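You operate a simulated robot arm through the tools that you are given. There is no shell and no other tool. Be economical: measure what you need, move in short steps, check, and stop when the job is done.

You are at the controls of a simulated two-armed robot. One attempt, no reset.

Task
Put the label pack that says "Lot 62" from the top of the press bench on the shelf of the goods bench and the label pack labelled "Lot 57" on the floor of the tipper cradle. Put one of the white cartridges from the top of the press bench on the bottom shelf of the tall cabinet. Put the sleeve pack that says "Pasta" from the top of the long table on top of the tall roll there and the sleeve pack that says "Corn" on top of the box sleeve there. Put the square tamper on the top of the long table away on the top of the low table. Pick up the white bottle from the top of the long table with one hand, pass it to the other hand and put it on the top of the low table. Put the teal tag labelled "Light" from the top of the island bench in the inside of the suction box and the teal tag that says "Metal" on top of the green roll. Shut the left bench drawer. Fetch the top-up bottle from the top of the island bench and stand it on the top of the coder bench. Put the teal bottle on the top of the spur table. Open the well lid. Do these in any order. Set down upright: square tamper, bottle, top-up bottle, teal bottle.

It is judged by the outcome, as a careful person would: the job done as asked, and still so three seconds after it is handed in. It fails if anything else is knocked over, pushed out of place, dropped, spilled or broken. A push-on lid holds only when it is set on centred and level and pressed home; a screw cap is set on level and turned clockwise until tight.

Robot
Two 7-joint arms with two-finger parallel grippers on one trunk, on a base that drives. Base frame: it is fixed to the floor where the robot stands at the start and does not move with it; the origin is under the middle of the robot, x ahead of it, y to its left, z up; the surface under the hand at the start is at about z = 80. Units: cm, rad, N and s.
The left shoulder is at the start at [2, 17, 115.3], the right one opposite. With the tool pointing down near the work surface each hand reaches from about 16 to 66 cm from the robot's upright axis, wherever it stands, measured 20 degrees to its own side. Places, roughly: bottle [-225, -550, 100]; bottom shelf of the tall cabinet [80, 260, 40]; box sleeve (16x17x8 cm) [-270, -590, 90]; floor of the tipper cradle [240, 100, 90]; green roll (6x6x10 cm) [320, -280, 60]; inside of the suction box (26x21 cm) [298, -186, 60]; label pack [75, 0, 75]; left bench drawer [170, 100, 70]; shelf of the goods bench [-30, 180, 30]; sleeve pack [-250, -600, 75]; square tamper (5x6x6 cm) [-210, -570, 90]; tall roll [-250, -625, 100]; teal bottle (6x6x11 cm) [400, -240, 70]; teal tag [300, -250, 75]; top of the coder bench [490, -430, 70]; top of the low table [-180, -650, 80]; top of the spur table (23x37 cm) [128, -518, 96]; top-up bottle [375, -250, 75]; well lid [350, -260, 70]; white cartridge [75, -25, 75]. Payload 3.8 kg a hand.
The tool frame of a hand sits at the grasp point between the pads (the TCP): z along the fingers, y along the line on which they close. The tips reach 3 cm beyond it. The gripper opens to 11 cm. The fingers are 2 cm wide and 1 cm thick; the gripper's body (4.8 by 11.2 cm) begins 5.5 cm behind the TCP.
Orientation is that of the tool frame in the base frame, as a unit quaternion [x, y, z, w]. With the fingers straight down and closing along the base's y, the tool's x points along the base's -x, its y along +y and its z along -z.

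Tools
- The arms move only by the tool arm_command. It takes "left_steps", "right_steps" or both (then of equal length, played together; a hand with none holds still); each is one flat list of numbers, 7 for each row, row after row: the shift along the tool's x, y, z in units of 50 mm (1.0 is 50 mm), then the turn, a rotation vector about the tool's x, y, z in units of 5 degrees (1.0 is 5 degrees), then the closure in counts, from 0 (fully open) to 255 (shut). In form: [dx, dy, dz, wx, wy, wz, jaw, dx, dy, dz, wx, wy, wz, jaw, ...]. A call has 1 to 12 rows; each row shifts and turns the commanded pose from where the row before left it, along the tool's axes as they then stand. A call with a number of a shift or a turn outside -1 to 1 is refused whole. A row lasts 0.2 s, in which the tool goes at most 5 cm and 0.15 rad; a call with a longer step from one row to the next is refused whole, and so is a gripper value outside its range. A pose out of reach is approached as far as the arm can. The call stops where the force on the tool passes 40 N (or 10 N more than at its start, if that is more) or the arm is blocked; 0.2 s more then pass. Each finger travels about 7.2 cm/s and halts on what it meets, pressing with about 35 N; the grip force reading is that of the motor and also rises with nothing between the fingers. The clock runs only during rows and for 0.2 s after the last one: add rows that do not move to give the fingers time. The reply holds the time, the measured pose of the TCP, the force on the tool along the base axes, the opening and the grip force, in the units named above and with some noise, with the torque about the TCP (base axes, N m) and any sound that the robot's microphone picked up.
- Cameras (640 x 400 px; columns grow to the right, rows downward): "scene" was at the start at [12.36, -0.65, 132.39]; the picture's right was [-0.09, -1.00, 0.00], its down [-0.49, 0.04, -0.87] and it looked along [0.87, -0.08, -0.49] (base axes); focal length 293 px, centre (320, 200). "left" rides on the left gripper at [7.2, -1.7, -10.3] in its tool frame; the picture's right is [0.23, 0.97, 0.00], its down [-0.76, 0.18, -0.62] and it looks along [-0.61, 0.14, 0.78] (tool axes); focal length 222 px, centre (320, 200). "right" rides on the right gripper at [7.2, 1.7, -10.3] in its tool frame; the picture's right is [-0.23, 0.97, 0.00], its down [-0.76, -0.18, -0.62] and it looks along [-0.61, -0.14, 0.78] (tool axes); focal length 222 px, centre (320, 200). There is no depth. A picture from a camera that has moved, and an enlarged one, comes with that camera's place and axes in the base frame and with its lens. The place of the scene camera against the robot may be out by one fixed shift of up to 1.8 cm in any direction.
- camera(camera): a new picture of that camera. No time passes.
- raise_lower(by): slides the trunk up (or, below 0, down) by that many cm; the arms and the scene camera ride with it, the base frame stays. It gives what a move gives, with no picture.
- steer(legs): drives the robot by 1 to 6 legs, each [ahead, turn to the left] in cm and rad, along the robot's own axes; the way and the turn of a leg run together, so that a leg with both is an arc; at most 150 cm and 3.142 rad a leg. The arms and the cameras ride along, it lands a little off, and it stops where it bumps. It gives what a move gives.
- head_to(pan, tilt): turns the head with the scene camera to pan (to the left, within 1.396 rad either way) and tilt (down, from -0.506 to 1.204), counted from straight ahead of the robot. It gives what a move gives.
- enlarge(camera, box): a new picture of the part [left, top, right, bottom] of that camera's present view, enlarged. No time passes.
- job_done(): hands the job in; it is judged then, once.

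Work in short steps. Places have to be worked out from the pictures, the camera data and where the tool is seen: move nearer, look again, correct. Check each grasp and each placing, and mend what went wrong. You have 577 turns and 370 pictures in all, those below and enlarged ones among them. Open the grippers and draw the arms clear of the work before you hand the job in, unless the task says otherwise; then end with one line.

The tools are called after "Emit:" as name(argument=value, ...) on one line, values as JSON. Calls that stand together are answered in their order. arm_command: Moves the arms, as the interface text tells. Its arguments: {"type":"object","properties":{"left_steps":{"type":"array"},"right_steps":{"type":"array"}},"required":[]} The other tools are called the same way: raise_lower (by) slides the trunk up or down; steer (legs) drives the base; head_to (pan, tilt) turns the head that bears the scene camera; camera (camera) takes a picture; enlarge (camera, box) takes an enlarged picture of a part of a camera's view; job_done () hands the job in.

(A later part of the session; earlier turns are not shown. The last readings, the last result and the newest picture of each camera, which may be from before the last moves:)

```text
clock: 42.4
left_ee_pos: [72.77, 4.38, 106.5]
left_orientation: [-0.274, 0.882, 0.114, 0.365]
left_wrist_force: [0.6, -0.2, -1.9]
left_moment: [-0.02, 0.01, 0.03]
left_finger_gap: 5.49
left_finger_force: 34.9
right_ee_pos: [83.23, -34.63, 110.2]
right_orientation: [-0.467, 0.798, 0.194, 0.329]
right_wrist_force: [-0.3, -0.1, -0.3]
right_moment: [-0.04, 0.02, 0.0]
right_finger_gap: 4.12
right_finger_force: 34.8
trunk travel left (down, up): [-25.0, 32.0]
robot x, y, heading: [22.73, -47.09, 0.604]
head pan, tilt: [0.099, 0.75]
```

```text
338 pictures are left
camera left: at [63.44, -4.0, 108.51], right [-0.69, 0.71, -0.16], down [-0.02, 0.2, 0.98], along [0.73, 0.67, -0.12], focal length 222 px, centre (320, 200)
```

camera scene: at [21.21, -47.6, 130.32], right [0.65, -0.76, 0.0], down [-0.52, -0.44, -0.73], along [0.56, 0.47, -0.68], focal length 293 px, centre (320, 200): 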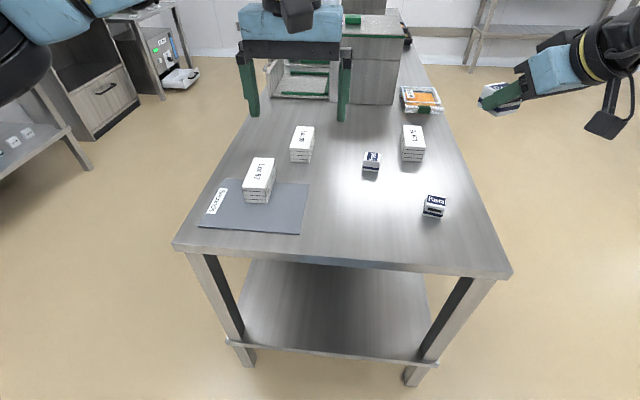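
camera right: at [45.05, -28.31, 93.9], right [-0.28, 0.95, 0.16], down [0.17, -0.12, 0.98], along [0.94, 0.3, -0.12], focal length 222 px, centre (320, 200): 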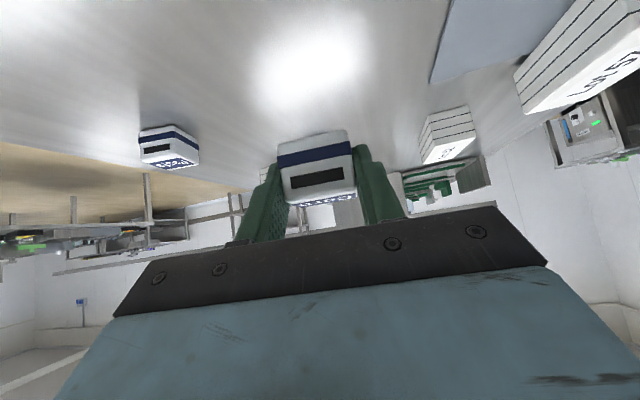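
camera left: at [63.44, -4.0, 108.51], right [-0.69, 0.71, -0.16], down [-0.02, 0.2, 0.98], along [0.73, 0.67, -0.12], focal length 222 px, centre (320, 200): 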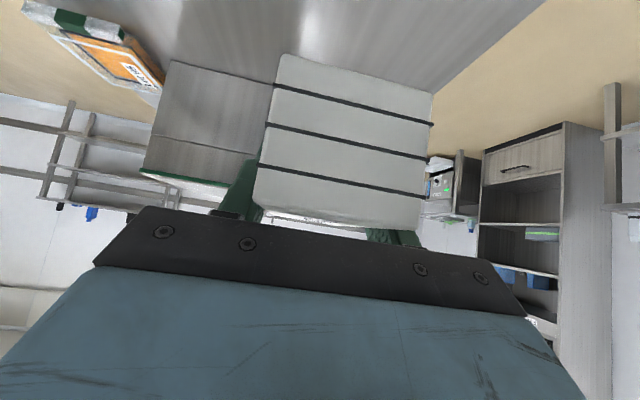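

Both items held. I draw both hands in toward the body before driving.

Emit:
arm_command(left_steps=[0.59, 0, -0.59, 0, 0, 0, 255, 0.59, 0, -0.59, 0, 0, 0, 255, 0.59, 0, -0.59, 0, 0, 0, 255, 0.59, 0, -0.59, 0, 0, 0, 255, 0.59, 0, -0.59, 0, 0, 0, 255, 0.59, 0, -0.59, 0, 0, 0, 255], right_steps=[0.255, 0.177, -0.253, 0, 0, 0, 255, 0.255, 0.177, -0.253, 0, 0, 0, 255, 0.255, 0.177, -0.253, 0, 0, 0, 255, 0.255, 0.177, -0.253, 0, 0, 0, 255, 0.255, 0.177, -0.253, 0, 0, 0, 255, 0.255, 0.177, -0.253, 0, 0, 0, 255])

Emit:
steer(legs=[[-32, 0], [0, 1.174], [114, 0]])

Emit:
head_to(pan=0.0, tilt=0.5)

Emit:
camera(camera="scene")

```text
clock: 43.8
left_ee_pos: [52.01, -10.02, 106.55]
left_orientation: [-0.275, 0.882, 0.113, 0.366]
left_wrist_force: [0.0, 0.6, -1.9]
left_moment: [0.01, 0.02, -0.01]
left_finger_gap: 5.45
left_finger_force: 34.5
right_ee_pos: [73.22, -41.49, 110.17]
right_orientation: [-0.466, 0.798, 0.193, 0.329]
right_wrist_force: [-0.5, 0.1, -0.7]
right_moment: [-0.02, -0.02, 0.0]
right_finger_gap: 4.13
right_finger_force: 35.3
trunk travel left (down, up): [-25.0, 32.0]
robot x, y, heading: [22.93, -46.9, 0.604]
head pan, tilt: [0.099, 0.75]
```

```text
clock: 54.2
left_ee_pos: [-48.25, 86.0, 106.52]
left_orientation: [0.714, -0.586, -0.296, -0.242]
left_wrist_force: [-0.3, 0.1, -2.9]
left_moment: [-0.01, 0.0, 0.01]
left_finger_gap: 5.49
left_finger_force: 35.1
right_ee_pos: [-11.0, 92.88, 110.32]
right_orientation: [0.828, -0.411, -0.343, -0.17]
right_wrist_force: [-0.1, 0.5, -0.3]
right_moment: [0.01, 0.0, -0.01]
right_finger_gap: 4.16
right_finger_force: 35.0
trunk travel left (down, up): [-25.0, 32.0]
robot x, y, heading: [-26.63, 44.27, 1.765]
head pan, tilt: [0.099, 0.75]
```

```text
clock: 55.0
left_ee_pos: [-48.15, 86.01, 106.54]
left_orientation: [0.714, -0.586, -0.296, -0.243]
left_wrist_force: [0.2, -0.2, -2.1]
left_moment: [-0.01, 0.0, -0.03]
left_finger_gap: 5.45
left_finger_force: 35.4
right_ee_pos: [-10.91, 92.82, 110.19]
right_orientation: [0.828, -0.411, -0.342, -0.169]
right_wrist_force: [0.9, -0.1, -0.8]
right_moment: [-0.05, -0.01, -0.02]
right_finger_gap: 4.13
right_finger_force: 35.4
trunk travel left (down, up): [-25.0, 32.0]
robot x, y, heading: [-26.36, 44.41, 1.767]
head pan, tilt: [0.0, 0.499]
```

```text
337 pictures are left
camera scene: at [-27.0, 55.32, 132.51], right [0.98, 0.19, 0.0], down [0.09, -0.47, -0.88], along [-0.17, 0.86, -0.48], focal length 293 px, centre (320, 200)
```

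scene: 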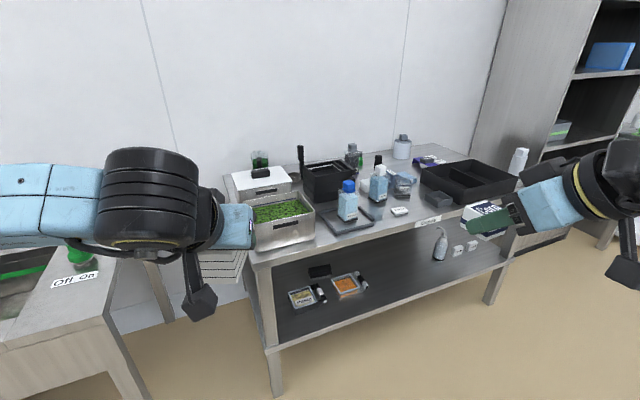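

I see the goods bench: its front edge is parallel to the press bench, and the shelf has a clear spot between the trays and the small bottle. I drive in front of it and turn to face it.

Emit:
steer(legs=[[0, -0.996], [96, 0], [0, 1.398]])

Emit:
head_to(pan=0.0, tilt=0.7)

Emit:
camera(camera="scene")

```text
clock: 66.1
left_ee_pos: [7.59, 142.24, 106.54]
left_orientation: [0.817, -0.433, -0.338, -0.179]
left_wrist_force: [-0.5, 0.2, -1.9]
left_moment: [-0.02, 0.0, 0.01]
left_finger_gap: 5.49
left_finger_force: 34.9
right_ee_pos: [39.06, 163.03, 110.26]
right_orientation: [0.893, -0.237, -0.369, -0.097]
right_wrist_force: [-0.6, 0.5, -0.3]
right_moment: [-0.02, 0.04, 0.02]
right_finger_gap: 4.13
right_finger_force: 34.6
trunk travel left (down, up): [-25.0, 32.0]
robot x, y, heading: [44.74, 112.32, 2.169]
head pan, tilt: [0.0, 0.499]
```

```text
clock: 66.8
left_ee_pos: [7.51, 142.09, 106.51]
left_orientation: [0.816, -0.433, -0.338, -0.179]
left_wrist_force: [0.2, 0.3, -2.0]
left_moment: [0.01, -0.01, -0.01]
left_finger_gap: 5.48
left_finger_force: 35.1
right_ee_pos: [39.09, 162.92, 110.31]
right_orientation: [0.893, -0.237, -0.369, -0.098]
right_wrist_force: [-0.5, 0.1, -1.0]
right_moment: [-0.01, 0.01, 0.0]
right_finger_gap: 4.15
right_finger_force: 35.1
trunk travel left (down, up): [-25.0, 32.0]
robot x, y, heading: [44.3, 112.65, 2.168]
head pan, tilt: [0.0, 0.7]
```

```text
336 pictures are left
camera scene: at [39.52, 121.3, 130.75], right [0.83, 0.56, 0.0], down [0.36, -0.53, -0.77], along [-0.43, 0.63, -0.64], focal length 293 px, centre (320, 200)
```

scene: 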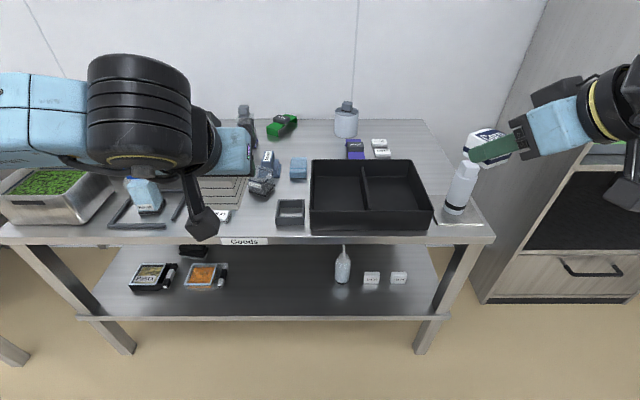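

I'm square to the bench; the clear shelf spot is at about u 85. I back off, lower the trunk, and lower the left hand in the open while the right hand stays high.

Emit:
steer(legs=[[-25, 0]])

Emit:
raise_lower(by=-25)

Emit:
arm_command(left_steps=[0.41, 0, 0.778, 0, 0, 0, 255, 0.41, 0, 0.778, 0, 0, 0, 255, 0.41, 0, 0.778, 0, 0, 0, 255, 0.41, 0, 0.778, 0, 0, 0, 255, 0.41, 0, 0.778, 0, 0, 0, 255, 0.41, 0, 0.778, 0, 0, 0, 255, 0.41, 0, 0.778, 0, 0, 0, 255, 0.41, 0, 0.778, 0, 0, 0, 255, 0.41, 0, 0.778, 0, 0, 0, 255, 0.41, 0, 0.778, 0, 0, 0, 255], right_steps=[-0.354, 0, -0.354, 0, 0, 0, 255, -0.354, 0, -0.354, 0, 0, 0, 255, -0.354, 0, -0.354, 0, 0, 0, 255, -0.354, 0, -0.354, 0, 0, 0, 255, -0.354, 0, -0.354, 0, 0, 0, 255, -0.354, 0, -0.354, 0, 0, 0, 255, -0.354, 0, -0.354, 0, 0, 0, 255, -0.354, 0, -0.354, 0, 0, 0, 255, -0.354, 0, -0.354, 0, 0, 0, 255, -0.354, 0, -0.354, 0, 0, 0, 255])

Emit:
head_to(pan=0.2, tilt=0.6)

Emit:
camera(camera="scene")

Emit:
camera(camera="left")

```text
clock: 68.6
left_ee_pos: [21.45, 121.61, 106.65]
left_orientation: [0.817, -0.431, -0.338, -0.179]
left_wrist_force: [1.3, -0.6, -1.9]
left_moment: [-0.05, 0.0, 0.01]
left_finger_gap: 5.49
left_finger_force: 35.0
right_ee_pos: [53.05, 142.55, 110.27]
right_orientation: [0.893, -0.237, -0.369, -0.097]
right_wrist_force: [-0.7, 0.3, -0.5]
right_moment: [-0.02, -0.01, 0.0]
right_finger_gap: 4.14
right_finger_force: 35.4
trunk travel left (down, up): [-25.0, 32.0]
robot x, y, heading: [58.51, 92.36, 2.167]
head pan, tilt: [0.0, 0.7]
```

```text
clock: 71.2
left_ee_pos: [21.47, 121.63, 81.37]
left_orientation: [0.817, -0.43, -0.339, -0.179]
left_wrist_force: [-0.3, -0.6, -1.9]
left_moment: [-0.06, 0.02, 0.02]
left_finger_gap: 5.47
left_finger_force: 34.7
right_ee_pos: [52.97, 142.66, 85.2]
right_orientation: [0.894, -0.236, -0.369, -0.097]
right_wrist_force: [0.5, -1.0, -0.4]
right_moment: [0.03, 0.03, 0.01]
right_finger_gap: 4.13
right_finger_force: 34.6
trunk travel left (down, up): [0.0, 57.0]
robot x, y, heading: [57.96, 92.16, 2.173]
head pan, tilt: [0.0, 0.7]
```

```text
clock: 73.4
left_ee_pos: [13.84, 132.56, 39.35]
left_orientation: [0.817, -0.431, -0.338, -0.178]
left_wrist_force: [-0.7, 0.3, -2.0]
left_moment: [-0.04, -0.03, -0.02]
left_finger_gap: 5.46
left_finger_force: 35.1
right_ee_pos: [52.77, 142.7, 110.07]
right_orientation: [0.894, -0.236, -0.369, -0.097]
right_wrist_force: [-0.6, -0.1, -1.6]
right_moment: [-0.04, -0.01, 0.0]
right_finger_gap: 4.13
right_finger_force: 34.8
trunk travel left (down, up): [0.0, 57.0]
robot x, y, heading: [58.26, 92.24, 2.169]
head pan, tilt: [0.0, 0.7]
```

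```text
clock: 74.1
left_ee_pos: [13.89, 132.47, 39.46]
left_orientation: [0.817, -0.431, -0.339, -0.178]
left_wrist_force: [0.1, -0.8, -2.8]
left_moment: [-0.02, 0.0, 0.01]
left_finger_gap: 5.5
left_finger_force: 35.3
right_ee_pos: [52.88, 142.64, 110.1]
right_orientation: [0.894, -0.237, -0.369, -0.097]
right_wrist_force: [-0.8, -0.4, -1.0]
right_moment: [0.0, -0.02, -0.03]
right_finger_gap: 4.16
right_finger_force: 35.2
trunk travel left (down, up): [0.0, 57.0]
robot x, y, heading: [58.2, 91.91, 2.173]
head pan, tilt: [0.201, 0.6]
```

```text
335 pictures are left
camera scene: at [51.9, 99.97, 106.61], right [0.7, 0.72, 0.0], down [0.41, -0.39, -0.82], along [-0.59, 0.57, -0.57], focal length 293 px, centre (320, 200)
```

scene: 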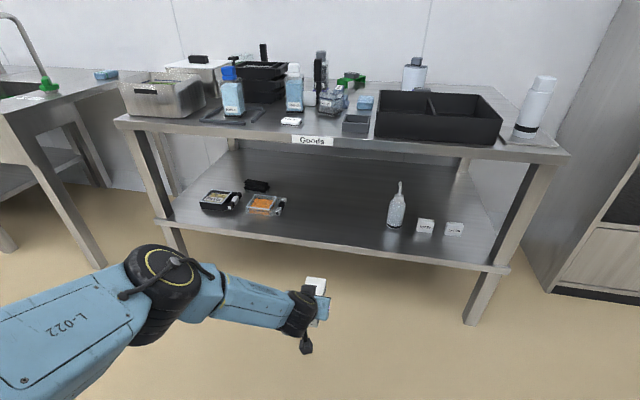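

```text
334 pictures are left
camera left: at [22.2, 123.27, 41.66], right [-0.71, -0.68, -0.16], down [-0.2, -0.02, 0.98], along [-0.67, 0.73, -0.12], focal length 222 px, centre (320, 200)
```

left: 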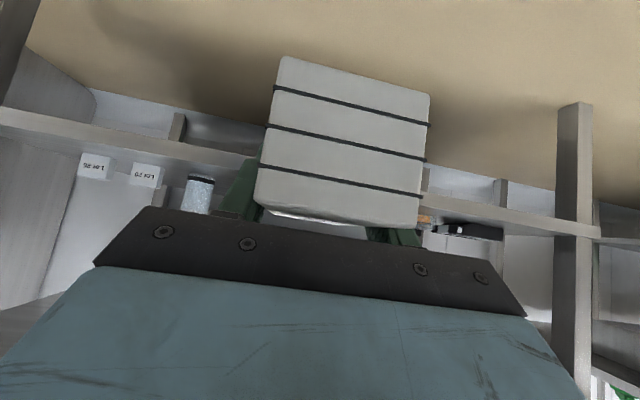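

The shelf surface is at about z 34.5, front edge at w −129. I raise the pack 1.5 cm, then drive in 30 cm and look.

Emit:
arm_command(left_steps=[-0.22, 0, -0.22, 0, 0, 0, 255])

Emit:
steer(legs=[[30, 0]])

Emit:
camera(camera="left")

Emit:
camera(camera="scene")

```text
clock: 74.5
left_ee_pos: [13.97, 132.39, 41.04]
left_orientation: [0.817, -0.431, -0.339, -0.178]
left_wrist_force: [0.8, 0.6, -2.1]
left_moment: [0.0, 0.02, 0.0]
left_finger_gap: 5.47
left_finger_force: 34.8
right_ee_pos: [52.84, 142.57, 110.11]
right_orientation: [0.894, -0.237, -0.369, -0.097]
right_wrist_force: [-0.4, 0.5, -1.2]
right_moment: [0.01, -0.01, -0.03]
right_finger_gap: 4.12
right_finger_force: 34.9
trunk travel left (down, up): [0.0, 57.0]
robot x, y, heading: [58.55, 92.04, 2.168]
head pan, tilt: [0.201, 0.6]
```

```text
clock: 76.5
left_ee_pos: [-2.49, 156.99, 40.93]
left_orientation: [0.816, -0.433, -0.337, -0.179]
left_wrist_force: [-0.3, -0.2, -2.6]
left_moment: [-0.03, -0.03, 0.0]
left_finger_gap: 5.48
left_finger_force: 35.1
right_ee_pos: [36.49, 166.98, 110.15]
right_orientation: [0.893, -0.238, -0.369, -0.098]
right_wrist_force: [-0.9, 0.9, -0.9]
right_moment: [0.0, -0.05, 0.04]
right_finger_gap: 4.14
right_finger_force: 34.9
trunk travel left (down, up): [0.0, 57.0]
robot x, y, heading: [41.97, 116.08, 2.163]
head pan, tilt: [0.201, 0.6]
```

```text
333 pictures are left
camera left: at [5.79, 147.68, 43.09], right [-0.72, -0.68, -0.16], down [-0.2, -0.02, 0.98], along [-0.67, 0.73, -0.12], focal length 222 px, centre (320, 200)
```

left: 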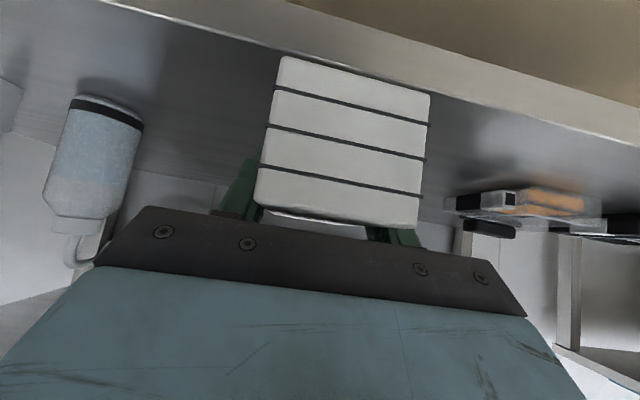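

```text
332 pictures are left
camera scene: at [35.37, 124.36, 106.61], right [0.7, 0.71, 0.0], down [0.4, -0.4, -0.82], along [-0.59, 0.58, -0.57], focal length 293 px, centre (320, 200)
```

scene: 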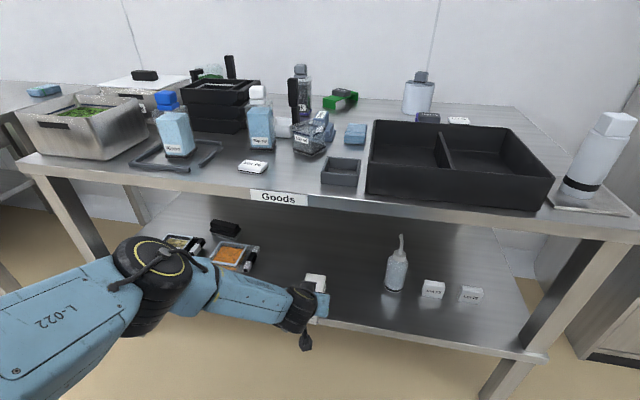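

Clear all round. I drive in 12 cm more.

Emit:
steer(legs=[[12, 0]])

Emit:
arm_command(left_steps=[0.14, 0, 0.14, 0, 0, 0, 255, 0.14, 0, 0.14, 0, 0, 0, 255])

Emit:
camera(camera="left")

```text
clock: 77.8
left_ee_pos: [-9.07, 166.79, 40.89]
left_orientation: [0.816, -0.434, -0.337, -0.18]
left_wrist_force: [0.3, 0.3, -2.7]
left_moment: [-0.04, -0.02, -0.01]
left_finger_gap: 5.5
left_finger_force: 35.2
right_ee_pos: [29.7, 176.86, 110.08]
right_orientation: [0.893, -0.238, -0.369, -0.098]
right_wrist_force: [-0.1, -0.3, -1.7]
right_moment: [0.02, -0.03, 0.04]
right_finger_gap: 4.13
right_finger_force: 35.2
trunk travel left (down, up): [0.0, 57.0]
robot x, y, heading: [34.8, 126.18, 2.162]
head pan, tilt: [0.201, 0.6]
```

```text
clock: 78.4
left_ee_pos: [-9.17, 166.71, 38.94]
left_orientation: [0.817, -0.432, -0.337, -0.178]
left_wrist_force: [0.6, 0.1, -2.4]
left_moment: [-0.03, 0.0, -0.02]
left_finger_gap: 5.48
left_finger_force: 35.2
right_ee_pos: [29.82, 176.84, 110.07]
right_orientation: [0.893, -0.238, -0.369, -0.097]
right_wrist_force: [0.2, 0.0, -0.8]
right_moment: [-0.02, 0.01, -0.03]
right_finger_gap: 4.13
right_finger_force: 35.5
trunk travel left (down, up): [0.0, 57.0]
robot x, y, heading: [34.92, 126.23, 2.164]
head pan, tilt: [0.201, 0.6]
```

```text
331 pictures are left
camera left: at [-0.89, 157.51, 41.08], right [-0.72, -0.68, -0.16], down [-0.2, -0.02, 0.98], along [-0.67, 0.73, -0.12], focal length 222 px, centre (320, 200)
```

left: 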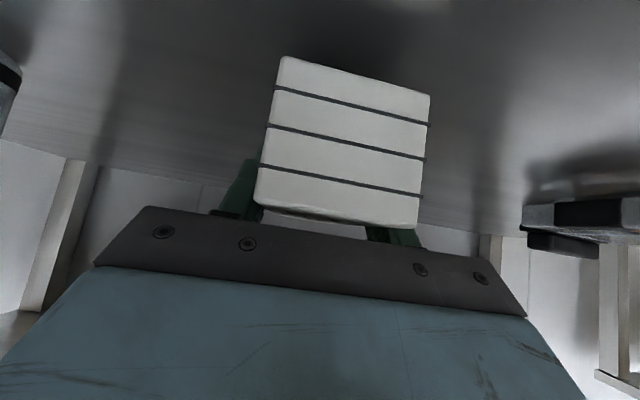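

Lowering in small steps until I feel contact.

Emit:
arm_command(left_steps=[0.05, 0, 0.05, 0, 0, 0, 255, 0.04, 0, 0.04, 0, 0, 0, 255, 0.03, 0, 0.03, 0, 0, 0, 255])

```text
clock: 79.2
left_ee_pos: [-9.27, 166.8, 37.95]
left_orientation: [0.816, -0.434, -0.337, -0.18]
left_wrist_force: [0.2, 0.0, -2.3]
left_moment: [-0.02, -0.05, -0.04]
left_finger_gap: 5.49
left_finger_force: 35.3
right_ee_pos: [29.78, 176.88, 110.13]
right_orientation: [0.893, -0.238, -0.369, -0.098]
right_wrist_force: [-0.1, 0.2, -1.4]
right_moment: [-0.02, 0.02, -0.01]
right_finger_gap: 4.14
right_finger_force: 34.8
trunk travel left (down, up): [0.0, 57.0]
robot x, y, heading: [34.94, 125.98, 2.164]
head pan, tilt: [0.201, 0.6]
```

Emit:
arm_command(left_steps=[0.03, 0, 0.03, 0, 0, 0, 255, 0.03, 0, 0.03, 0, 0, 0, 255, 0.03, 0, 0.03, 0, 0, 0, 255])

Emit:
camera(camera="left")

```text
clock: 80.0
left_ee_pos: [-9.2, 166.76, 37.55]
left_orientation: [0.817, -0.432, -0.339, -0.179]
left_wrist_force: [0.1, 1.3, -1.6]
left_moment: [-0.01, -0.02, -0.04]
left_finger_gap: 5.44
left_finger_force: 34.8
right_ee_pos: [29.88, 176.89, 110.15]
right_orientation: [0.893, -0.238, -0.369, -0.098]
right_wrist_force: [0.1, 0.2, -0.2]
right_moment: [-0.01, -0.02, -0.03]
right_finger_gap: 4.14
right_finger_force: 35.1
trunk travel left (down, up): [0.0, 57.0]
robot x, y, heading: [34.91, 126.02, 2.163]
head pan, tilt: [0.201, 0.6]
```

```text
330 pictures are left
camera left: at [-0.91, 157.53, 39.63], right [-0.72, -0.68, -0.16], down [-0.2, -0.02, 0.98], along [-0.67, 0.73, -0.12], focal length 222 px, centre (320, 200)
```

left: 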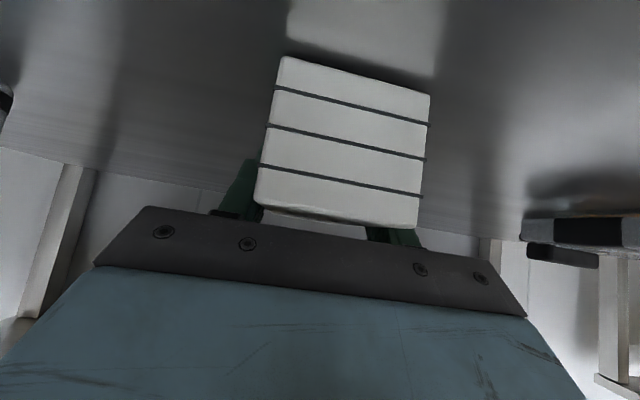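

The shadow shows a remaining gap. Continue down.

Emit:
arm_command(left_steps=[0.03, 0, 0.03, 0, 0, 0, 255, 0.03, 0, 0.03, 0, 0, 0, 255, 0.03, 0, 0.03, 0, 0, 0, 255, 0.03, 0, 0.03, 0, 0, 0, 255])

Emit:
camera(camera="left")

```text
clock: 81.0
left_ee_pos: [-9.18, 166.96, 37.09]
left_orientation: [0.815, -0.432, -0.341, -0.18]
left_wrist_force: [4.9, -7.6, 37.2]
left_moment: [0.09, -0.18, -0.09]
left_finger_gap: 5.5
left_finger_force: 35.2
right_ee_pos: [30.06, 176.69, 110.34]
right_orientation: [0.892, -0.237, -0.371, -0.099]
right_wrist_force: [-0.2, -0.5, 0.3]
right_moment: [-0.01, -0.04, -0.01]
right_finger_gap: 4.15
right_finger_force: 34.6
trunk travel left (down, up): [0.0, 57.0]
robot x, y, heading: [35.01, 126.02, 2.164]
head pan, tilt: [0.201, 0.6]
```

```text
329 pictures are left
camera left: at [-0.96, 157.69, 39.15], right [-0.72, -0.68, -0.16], down [-0.2, -0.03, 0.98], along [-0.67, 0.73, -0.11], focal length 222 px, centre (320, 200)
```

left: 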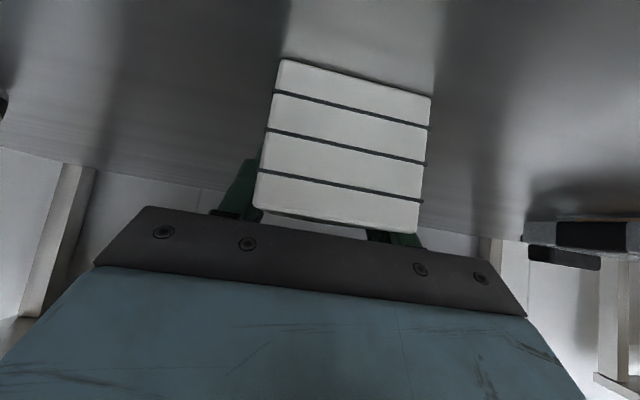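

Contact. I ease up slightly, open, and draw back along the fingers.

Emit:
arm_command(left_steps=[-0.05, 0, -0.05, 0, 0, 0, 255, 0, 0, 0, 0, 0, 0, 128, 0, 0, 0, 0, 0, 0, 0, 0, 0, 0, 0, 0, 0, 0, 0, 0, 0, 0, 0, 0, 0, 0, 0, -0.5, 0, 0, 0, 0, 0, 0, -0.8, 0, 0, 0, 0, 0, 0, -0.8, 0, 0, 0, 0])

Emit:
camera(camera="left")

```text
clock: 82.8
left_ee_pos: [-4.84, 160.59, 44.49]
left_orientation: [0.818, -0.433, -0.337, -0.174]
left_wrist_force: [0.4, 0.0, 0.5]
left_moment: [0.01, 0.01, 0.01]
left_finger_gap: 10.97
left_finger_force: 0.1
right_ee_pos: [29.83, 176.79, 110.15]
right_orientation: [0.893, -0.239, -0.369, -0.098]
right_wrist_force: [-0.6, 0.0, -0.6]
right_moment: [-0.03, 0.0, -0.03]
right_finger_gap: 4.14
right_finger_force: 35.1
trunk travel left (down, up): [0.0, 57.0]
robot x, y, heading: [35.29, 126.12, 2.167]
head pan, tilt: [0.201, 0.6]
```

```text
328 pictures are left
camera left: at [3.53, 151.36, 46.74], right [-0.71, -0.68, -0.15], down [-0.2, -0.01, 0.98], along [-0.67, 0.73, -0.13], focal length 222 px, centre (320, 200)
```

left: 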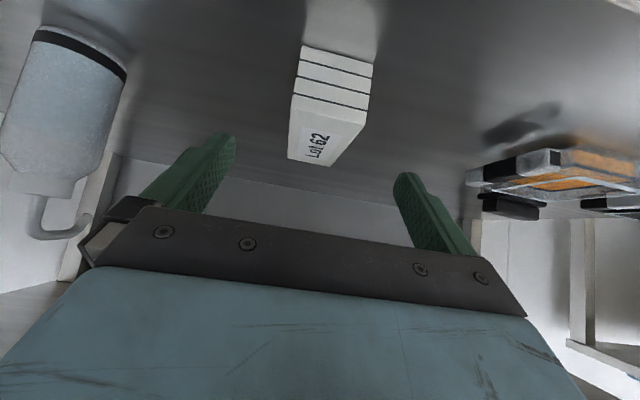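

Lot 62 sits neatly on the shelf. I back out, raise the left hand, and turn the right hand's yaw straight ahead for the cabinet.

Emit:
steer(legs=[[-28, 0]])

Emit:
arm_command(left_steps=[-0.6, 0, -0.6, 0, 0, 0, 0, -0.6, 0, -0.6, 0, 0, 0, 0, -0.6, 0, -0.6, 0, 0, 0, 0, -0.6, 0, -0.6, 0, 0, 0, 0, -0.6, 0, -0.6, 0, 0, 0, 0, -0.6, 0, -0.6, 0, 0, 0, 0, -0.6, 0, -0.6, 0, 0, 0, 0, -0.6, 0, -0.6, 0, 0, 0, 0, -0.5, 0, -0.5, 0, 0, 0, 0, -0.5, 0, -0.5, 0, 0, 0, 0], right_steps=[0, 0, 0, 0.613, 0, 0.613, 255, 0, 0, 0, 0.613, 0, 0.613, 255, 0, 0, 0, 0.613, 0, 0.613, 255, 0, 0, 0, 0.613, 0, 0.613, 255, 0, 0, 0, 0.613, 0, 0.613, 255, 0, 0, 0, 0.613, 0, 0.613, 255, 0, 0, 0, 0, 0, 0, 255, 0, 0, 0, 0, 0, 0, 255, 0, 0, 0, 0, 0, 0, 255, 0, 0, 0, 0, 0, 0, 255])

Emit:
steer(legs=[[0, -1.568], [88, 0], [0, 1.568]])

Emit:
head_to(pan=-0.2, tilt=0.5)

Emit:
camera(camera="scene")

```text
clock: 84.8
left_ee_pos: [11.28, 137.04, 44.41]
left_orientation: [0.817, -0.434, -0.336, -0.175]
left_wrist_force: [-0.2, 0.1, -0.6]
left_moment: [-0.03, 0.01, -0.01]
left_finger_gap: 11.01
left_finger_force: 0.1
right_ee_pos: [46.01, 153.16, 110.04]
right_orientation: [0.893, -0.239, -0.369, -0.098]
right_wrist_force: [0.3, -0.7, -0.9]
right_moment: [0.0, 0.0, 0.01]
right_finger_gap: 4.14
right_finger_force: 34.7
trunk travel left (down, up): [0.0, 57.0]
robot x, y, heading: [50.65, 102.17, 2.165]
head pan, tilt: [0.201, 0.6]
```

```text
clock: 87.0
left_ee_pos: [11.13, 137.49, 85.84]
left_orientation: [0.817, -0.434, -0.336, -0.174]
left_wrist_force: [-0.3, 0.2, 0.2]
left_moment: [0.0, 0.02, 0.0]
left_finger_gap: 11.03
left_finger_force: 0.0
right_ee_pos: [45.94, 153.31, 110.18]
right_orientation: [0.816, -0.434, -0.337, -0.18]
right_wrist_force: [-0.8, -1.0, -0.7]
right_moment: [-0.03, 0.0, -0.01]
right_finger_gap: 4.15
right_finger_force: 35.5
trunk travel left (down, up): [0.0, 57.0]
robot x, y, heading: [51.15, 102.59, 2.167]
head pan, tilt: [0.201, 0.6]
```

```text
clock: 99.1
left_ee_pos: [83.85, 188.3, 85.62]
left_orientation: [0.813, -0.442, -0.335, -0.178]
left_wrist_force: [0.4, -0.8, -0.3]
left_moment: [-0.01, 0.0, -0.02]
left_finger_gap: 10.97
left_finger_force: 0.1
right_ee_pos: [118.83, 203.19, 110.15]
right_orientation: [0.812, -0.441, -0.336, -0.183]
right_wrist_force: [-0.1, -0.2, -1.1]
right_moment: [-0.07, -0.03, 0.02]
right_finger_gap: 4.15
right_finger_force: 34.8
trunk travel left (down, up): [0.0, 57.0]
robot x, y, heading: [123.05, 152.38, 2.147]
head pan, tilt: [0.201, 0.6]
```

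```text
clock: 100.0
left_ee_pos: [83.85, 188.26, 85.61]
left_orientation: [0.813, -0.441, -0.335, -0.178]
left_wrist_force: [-0.6, -0.2, 0.6]
left_moment: [0.05, 0.0, 0.0]
left_finger_gap: 11.03
left_finger_force: 0.1
right_ee_pos: [118.74, 203.21, 110.16]
right_orientation: [0.813, -0.44, -0.336, -0.182]
right_wrist_force: [0.0, -0.2, -1.4]
right_moment: [-0.01, -0.02, 0.03]
right_finger_gap: 4.17
right_finger_force: 35.3
trunk travel left (down, up): [0.0, 57.0]
robot x, y, heading: [123.19, 152.21, 2.144]
head pan, tilt: [-0.201, 0.499]
```

```text
327 pictures are left
camera scene: at [119.69, 162.83, 107.52], right [0.93, 0.37, 0.0], down [0.18, -0.45, -0.88], along [-0.32, 0.82, -0.48], focal length 293 px, centre (320, 200)
```

scene: 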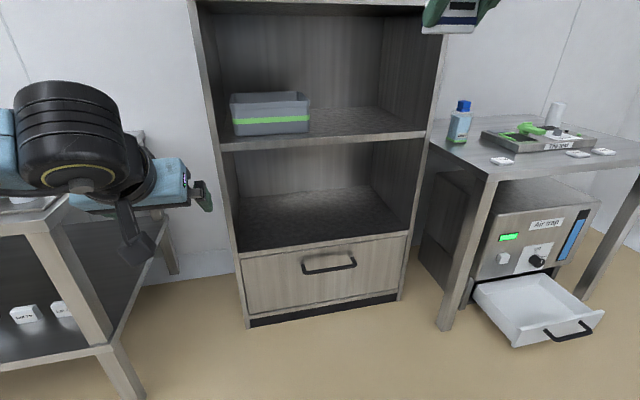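

The bottom shelf is z≈40, opening 40 to 79, centre u≈212. I pull the left hand back and lower the right hand in the open.

Emit:
arm_command(left_steps=[0.4, 0, -0.4, 0, 0, 0, 0, 0.4, 0, -0.4, 0, 0, 0, 0, 0.4, 0, -0.4, 0, 0, 0, 0, 0.4, 0, -0.4, 0, 0, 0, 0, 0.4, 0, -0.4, 0, 0, 0, 0, 0.4, 0, -0.4, 0, 0, 0, 0, 0.4, 0, -0.4, 0, 0, 0, 0, 0, 0, 0, 0, 0, 0, 0, 0, 0, 0, 0, 0, 0, 0, 0, 0, 0, 0, 0, 0, 0, 0, 0, 0, 0, 0, 0, 0, 0, 0, 0, 0, 0, 0, 0], right_steps=[0.5, 0, 0.78, 0, 0, 0, 255, 0.5, 0, 0.78, 0, 0, 0, 255, 0.5, 0, 0.78, 0, 0, 0, 255, 0.5, 0, 0.78, 0, 0, 0, 255, 0.5, 0, 0.78, 0, 0, 0, 255, 0.5, 0, 0.78, 0, 0, 0, 255, 0.5, 0, 0.78, 0, 0, 0, 255, 0.5, 0, 0.78, 0, 0, 0, 255, 0.5, 0, 0.78, 0, 0, 0, 255, 0.5, 0, 0.78, 0, 0, 0, 255, 0.5, 0, 0.78, 0, 0, 0, 255, 0.5, 0, 0.78, 0, 0, 0, 255])

Emit:
arm_command(right_steps=[0.54, 0, 0.6, 0, 0, 0, 255, 0.54, 0, 0.6, 0, 0, 0, 255])

Emit:
camera(camera="right")

Emit:
camera(camera="scene")

```text
clock: 102.6
left_ee_pos: [94.62, 175.03, 87.15]
left_orientation: [0.814, -0.442, -0.333, -0.177]
left_wrist_force: [0.8, 0.0, -0.2]
left_moment: [-0.05, -0.02, -0.01]
left_finger_gap: 11.0
left_finger_force: 0.1
left hand out of reach, approached as far as the arm can: row 6, 7
right_ee_pos: [112.35, 212.88, 55.28]
right_orientation: [0.812, -0.441, -0.336, -0.182]
right_wrist_force: [0.4, -0.4, -0.6]
right_moment: [0.02, 0.05, -0.01]
right_finger_gap: 4.14
right_finger_force: 34.9
trunk travel left (down, up): [0.0, 57.0]
robot x, y, heading: [122.96, 152.95, 2.149]
head pan, tilt: [-0.201, 0.499]
```

```text
clock: 103.2
left_ee_pos: [94.75, 174.93, 87.12]
left_orientation: [0.814, -0.442, -0.333, -0.176]
left_wrist_force: [0.3, 0.4, -0.1]
left_moment: [-0.02, 0.05, 0.02]
left_finger_gap: 10.99
left_finger_force: 0.0
right_ee_pos: [112.28, 213.48, 48.53]
right_orientation: [0.813, -0.441, -0.335, -0.181]
right_wrist_force: [-0.4, 0.8, 0.5]
right_moment: [-0.06, 0.0, 0.01]
right_finger_gap: 4.16
right_finger_force: 35.0
right hand out of reach, approached as far as the arm can: row 2
trunk travel left (down, up): [0.0, 57.0]
robot x, y, heading: [122.97, 152.67, 2.15]
head pan, tilt: [-0.201, 0.499]
```

```text
326 pictures are left
camera right: at [117.56, 202.09, 50.67], right [-0.9, -0.4, 0.16], down [0.1, 0.18, 0.98], along [-0.42, 0.9, -0.13], focal length 222 px, centre (320, 200)
```

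right: 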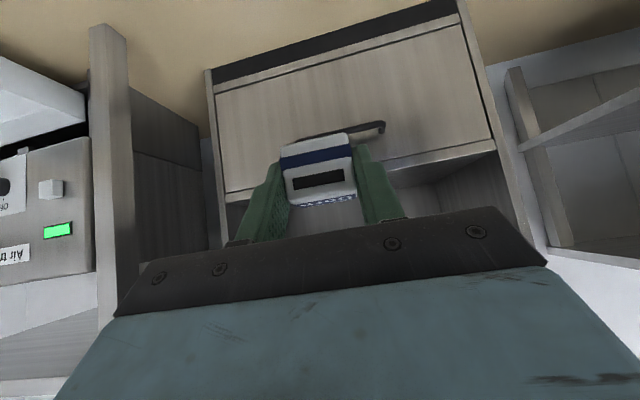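

```text
325 pictures are left
camera scene: at [119.75, 162.86, 107.51], right [0.93, 0.37, 0.0], down [0.17, -0.45, -0.88], along [-0.32, 0.82, -0.48], focal length 293 px, centre (320, 200)
```

scene: 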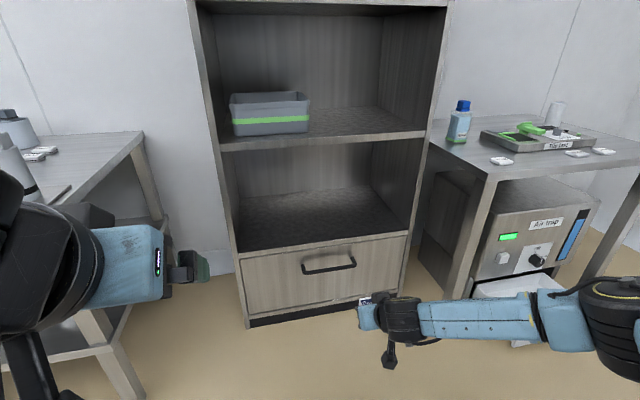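

The right arm ran out of reach at z 48.5. I bring the hand 10 cm inward toward my centreline and try lowering again.

Emit:
arm_command(right_steps=[0, 0.7, 0, 0, 0, 0, 255, 0, 0.7, 0, 0, 0, 0, 255, 0, 0.6, 0, 0, 0, 0, 255, 0.3, 0, 0.1, 0, 0, 0, 255])

```text
clock: 104.2
left_ee_pos: [94.74, 174.94, 87.2]
left_orientation: [0.814, -0.441, -0.334, -0.177]
left_wrist_force: [-0.5, 0.1, -0.4]
left_moment: [0.01, 0.04, -0.01]
left_finger_gap: 11.03
left_finger_force: 0.0
right_ee_pos: [104.11, 207.29, 47.26]
right_orientation: [0.813, -0.441, -0.335, -0.182]
right_wrist_force: [0.5, -0.1, -1.2]
right_moment: [0.01, 0.01, 0.01]
right_finger_gap: 4.15
right_finger_force: 35.9
trunk travel left (down, up): [0.0, 57.0]
robot x, y, heading: [122.59, 152.77, 2.15]
head pan, tilt: [-0.201, 0.499]
```

Now in reach. I drive forward 32 cm and check.

Emit:
steer(legs=[[32, 0]])

Emit:
camera(camera="scene")

Emit:
camera(camera="right")

```text
clock: 106.4
left_ee_pos: [76.82, 202.4, 87.18]
left_orientation: [0.815, -0.44, -0.334, -0.176]
left_wrist_force: [-0.5, 0.5, 0.2]
left_moment: [0.01, 0.01, 0.01]
left_finger_gap: 10.98
left_finger_force: 0.0
right_ee_pos: [86.23, 234.66, 47.32]
right_orientation: [0.813, -0.44, -0.336, -0.182]
right_wrist_force: [-0.1, 0.2, -0.6]
right_moment: [-0.02, -0.01, -0.01]
right_finger_gap: 4.12
right_finger_force: 34.9
trunk travel left (down, up): [0.0, 57.0]
robot x, y, heading: [105.09, 179.69, 2.154]
head pan, tilt: [-0.201, 0.499]
```

```text
324 pictures are left
camera scene: at [101.8, 190.31, 107.52], right [0.93, 0.37, 0.0], down [0.18, -0.45, -0.88], along [-0.32, 0.82, -0.48], focal length 293 px, centre (320, 200)
```

scene: 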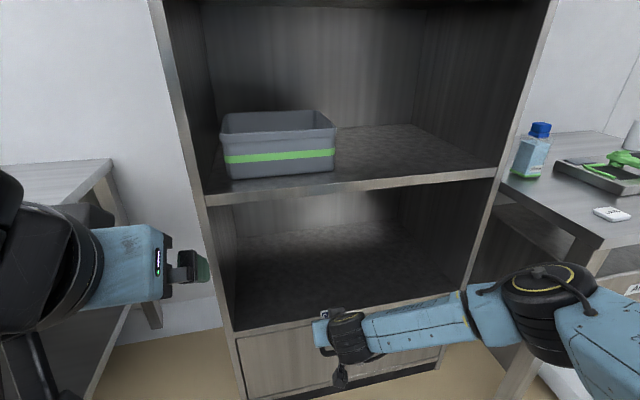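

```text
323 pictures are left
camera right: at [91.43, 223.42, 49.35], right [-0.9, -0.4, 0.16], down [0.09, 0.18, 0.98], along [-0.42, 0.9, -0.13], focal length 222 px, centre (320, 200)
```

right: 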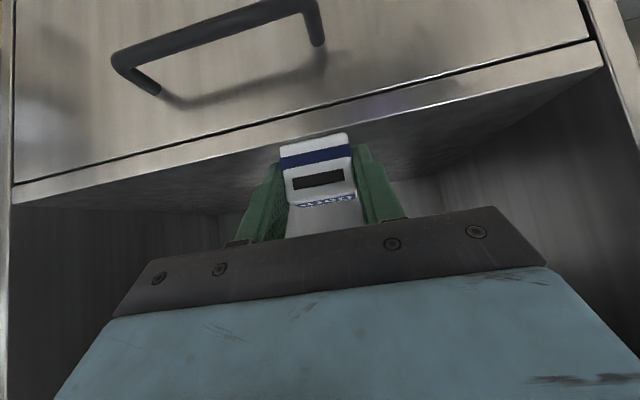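

The cartridge is just at the shelf lip. I advance 13 cm more, which keeps my elbow clear of the cabinet front.

Emit:
steer(legs=[[13, 0]])

Emit:
camera(camera="right")

Emit:
camera(camera="scene")

```text
clock: 107.6
left_ee_pos: [69.88, 213.05, 87.15]
left_orientation: [0.814, -0.441, -0.335, -0.178]
left_wrist_force: [1.0, -0.2, 0.6]
left_moment: [0.0, -0.02, -0.01]
left_finger_gap: 11.02
left_finger_force: 0.0
right_ee_pos: [79.17, 245.42, 47.16]
right_orientation: [0.812, -0.44, -0.337, -0.182]
right_wrist_force: [0.6, -0.3, -0.3]
right_moment: [-0.03, -0.03, -0.02]
right_finger_gap: 4.17
right_finger_force: 35.0
trunk travel left (down, up): [0.0, 57.0]
robot x, y, heading: [98.27, 190.57, 2.152]
head pan, tilt: [-0.201, 0.499]
```

```text
322 pictures are left
camera right: at [84.54, 234.03, 49.35], right [-0.9, -0.4, 0.16], down [0.09, 0.18, 0.98], along [-0.42, 0.9, -0.13], focal length 222 px, centre (320, 200)
```

right: 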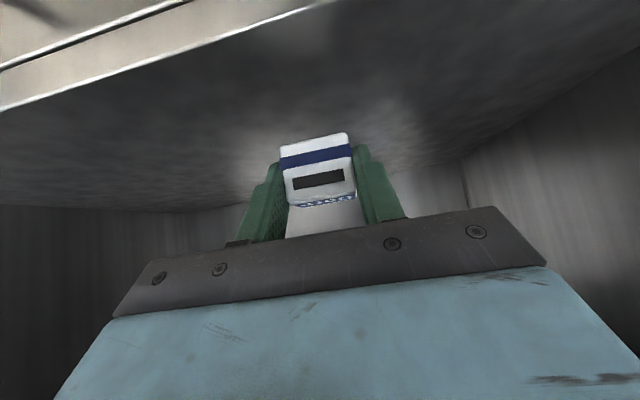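

```text
321 pictures are left
camera scene: at [94.89, 200.92, 107.52], right [0.93, 0.37, 0.0], down [0.18, -0.45, -0.88], along [-0.32, 0.82, -0.48], focal length 293 px, centre (320, 200)
```

scene: 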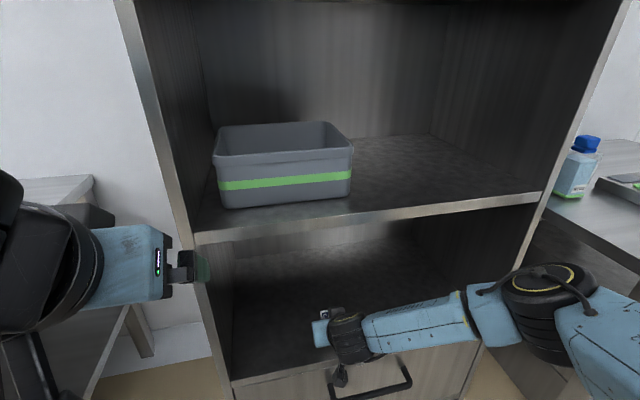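

Well inside. Lowering in small steps toward contact.

Emit:
arm_command(right_steps=[0.14, 0, 0.14, 0, 0, 0, 255, 0.14, 0, 0.14, 0, 0, 0, 255, 0.05, 0, 0.05, 0, 0, 0, 255, 0.03, 0, 0.03, 0, 0, 0, 255, 0.03, 0, 0.03, 0, 0, 0, 255])

Emit:
camera(camera="right")

```text
clock: 108.8
left_ee_pos: [69.83, 212.98, 87.12]
left_orientation: [0.814, -0.441, -0.334, -0.177]
left_wrist_force: [0.7, -0.2, 0.9]
left_moment: [0.0, -0.02, -0.01]
left_finger_gap: 10.99
left_finger_force: 0.0
right_ee_pos: [79.22, 245.26, 44.45]
right_orientation: [0.813, -0.441, -0.335, -0.182]
right_wrist_force: [-0.3, 0.5, -1.1]
right_moment: [-0.02, 0.01, 0.02]
right_finger_gap: 4.14
right_finger_force: 34.9
trunk travel left (down, up): [0.0, 57.0]
robot x, y, heading: [98.39, 190.58, 2.151]
head pan, tilt: [-0.201, 0.499]
```

```text
320 pictures are left
camera right: at [84.57, 234.01, 46.58], right [-0.9, -0.4, 0.16], down [0.09, 0.18, 0.98], along [-0.42, 0.9, -0.13], focal length 222 px, centre (320, 200)
```

right: 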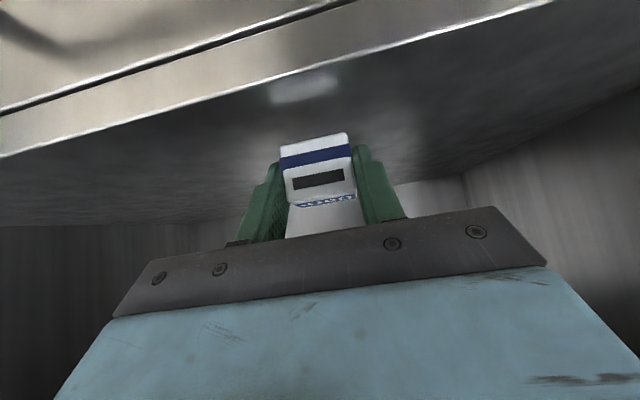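

About 1 cm still to go, judging by the reflection. Continue in fine steps.

Emit:
arm_command(right_steps=[0.05, 0, 0.05, 0, 0, 0, 255, 0.04, 0, 0.04, 0, 0, 0, 255, 0.03, 0, 0.03, 0, 0, 0, 255, 0.03, 0, 0.03, 0, 0, 0, 255])

Emit:
camera(camera="right")

```text
clock: 109.8
left_ee_pos: [69.79, 213.01, 87.19]
left_orientation: [0.814, -0.441, -0.334, -0.177]
left_wrist_force: [-0.4, -0.4, 0.5]
left_moment: [-0.02, 0.0, -0.01]
left_finger_gap: 11.01
left_finger_force: 0.1
right_ee_pos: [79.36, 245.31, 43.26]
right_orientation: [0.813, -0.439, -0.336, -0.182]
right_wrist_force: [-0.6, 0.1, -0.5]
right_moment: [-0.05, -0.02, -0.01]
right_finger_gap: 4.15
right_finger_force: 35.1
trunk travel left (down, up): [0.0, 57.0]
robot x, y, heading: [98.23, 190.2, 2.149]
head pan, tilt: [-0.201, 0.499]
```

```text
319 pictures are left
camera right: at [84.59, 234.01, 45.5], right [-0.9, -0.4, 0.16], down [0.09, 0.18, 0.98], along [-0.42, 0.9, -0.13], focal length 222 px, centre (320, 200)
```

right: 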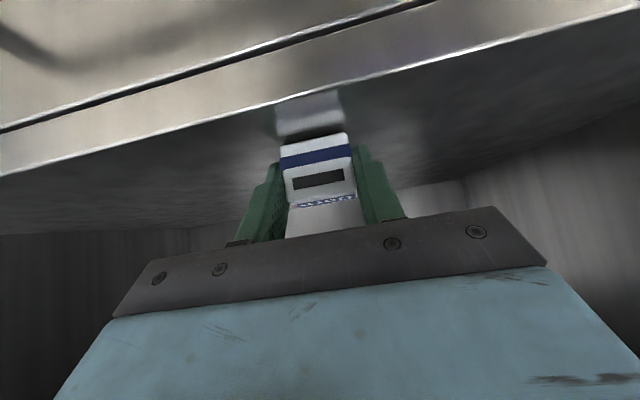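

Emit:
arm_command(right_steps=[0.02, 0, 0.02, 0, 0, 0, 255, 0.02, 0, 0.02, 0, 0, 0, 255, 0.02, 0, 0.02, 0, 0, 0, 255])

Emit:
camera(camera="right")

```text
clock: 110.6
left_ee_pos: [69.78, 212.95, 87.19]
left_orientation: [0.814, -0.441, -0.334, -0.178]
left_wrist_force: [0.0, -0.9, -0.1]
left_moment: [0.01, 0.02, -0.01]
left_finger_gap: 10.96
left_finger_force: 0.1
right_ee_pos: [79.16, 245.34, 43.22]
right_orientation: [0.812, -0.441, -0.336, -0.182]
right_wrist_force: [0.9, -1.0, 5.1]
right_moment: [0.07, 0.18, 0.07]
right_finger_gap: 4.13
right_finger_force: 35.4
trunk travel left (down, up): [0.0, 57.0]
robot x, y, heading: [98.38, 190.32, 2.147]
head pan, tilt: [-0.201, 0.499]
```

```text
318 pictures are left
camera right: at [84.52, 234.07, 45.22], right [-0.9, -0.4, 0.16], down [0.1, 0.18, 0.98], along [-0.42, 0.9, -0.12], focal length 222 px, centre (320, 200)
```

right: 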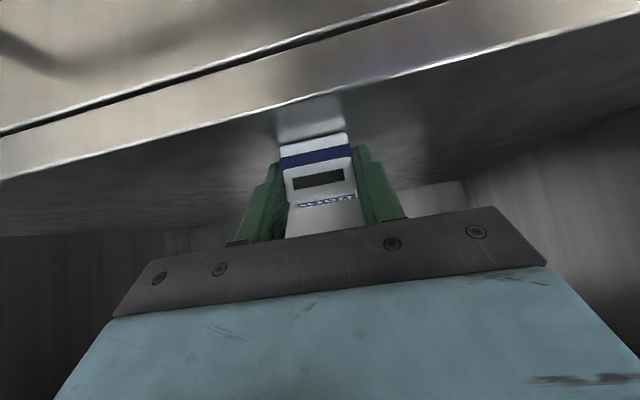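

Contact felt. I open and draw back along the fingers, then check.

Emit:
arm_command(right_steps=[0, 0, 0, 0, 0, 0, 128, 0, 0, 0, 0, 0, 0, 0, 0, 0, 0, 0, 0, 0, 0, 0, 0, 0, 0, 0, 0, 0, 0, 0, -0.5, 0, 0, 0, 0, 0, 0, -0.7, 0, 0, 0, 0, 0, 0, -0.7, 0, 0, 0, 0])

Emit:
camera(camera="right")

```text
clock: 112.2
left_ee_pos: [69.84, 212.94, 87.16]
left_orientation: [0.814, -0.442, -0.333, -0.177]
left_wrist_force: [0.3, -0.3, 0.5]
left_moment: [-0.01, 0.02, -0.01]
left_finger_gap: 10.99
left_finger_force: 0.0
right_ee_pos: [82.98, 239.7, 49.85]
right_orientation: [0.813, -0.44, -0.336, -0.182]
right_wrist_force: [0.6, 0.7, 0.0]
right_moment: [-0.03, 0.01, 0.01]
right_finger_gap: 10.98
right_finger_force: 0.1
trunk travel left (down, up): [0.0, 57.0]
robot x, y, heading: [97.8, 190.78, 2.15]
head pan, tilt: [-0.201, 0.499]
```

```text
317 pictures are left
camera right: at [88.29, 228.35, 51.89], right [-0.9, -0.4, 0.16], down [0.09, 0.18, 0.98], along [-0.42, 0.9, -0.13], focal length 222 px, centre (320, 200)
```

right: 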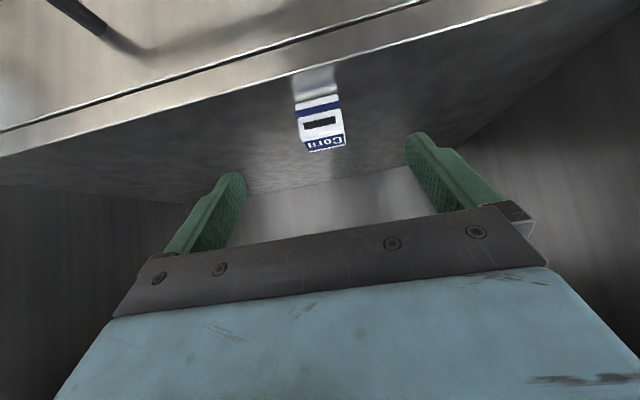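

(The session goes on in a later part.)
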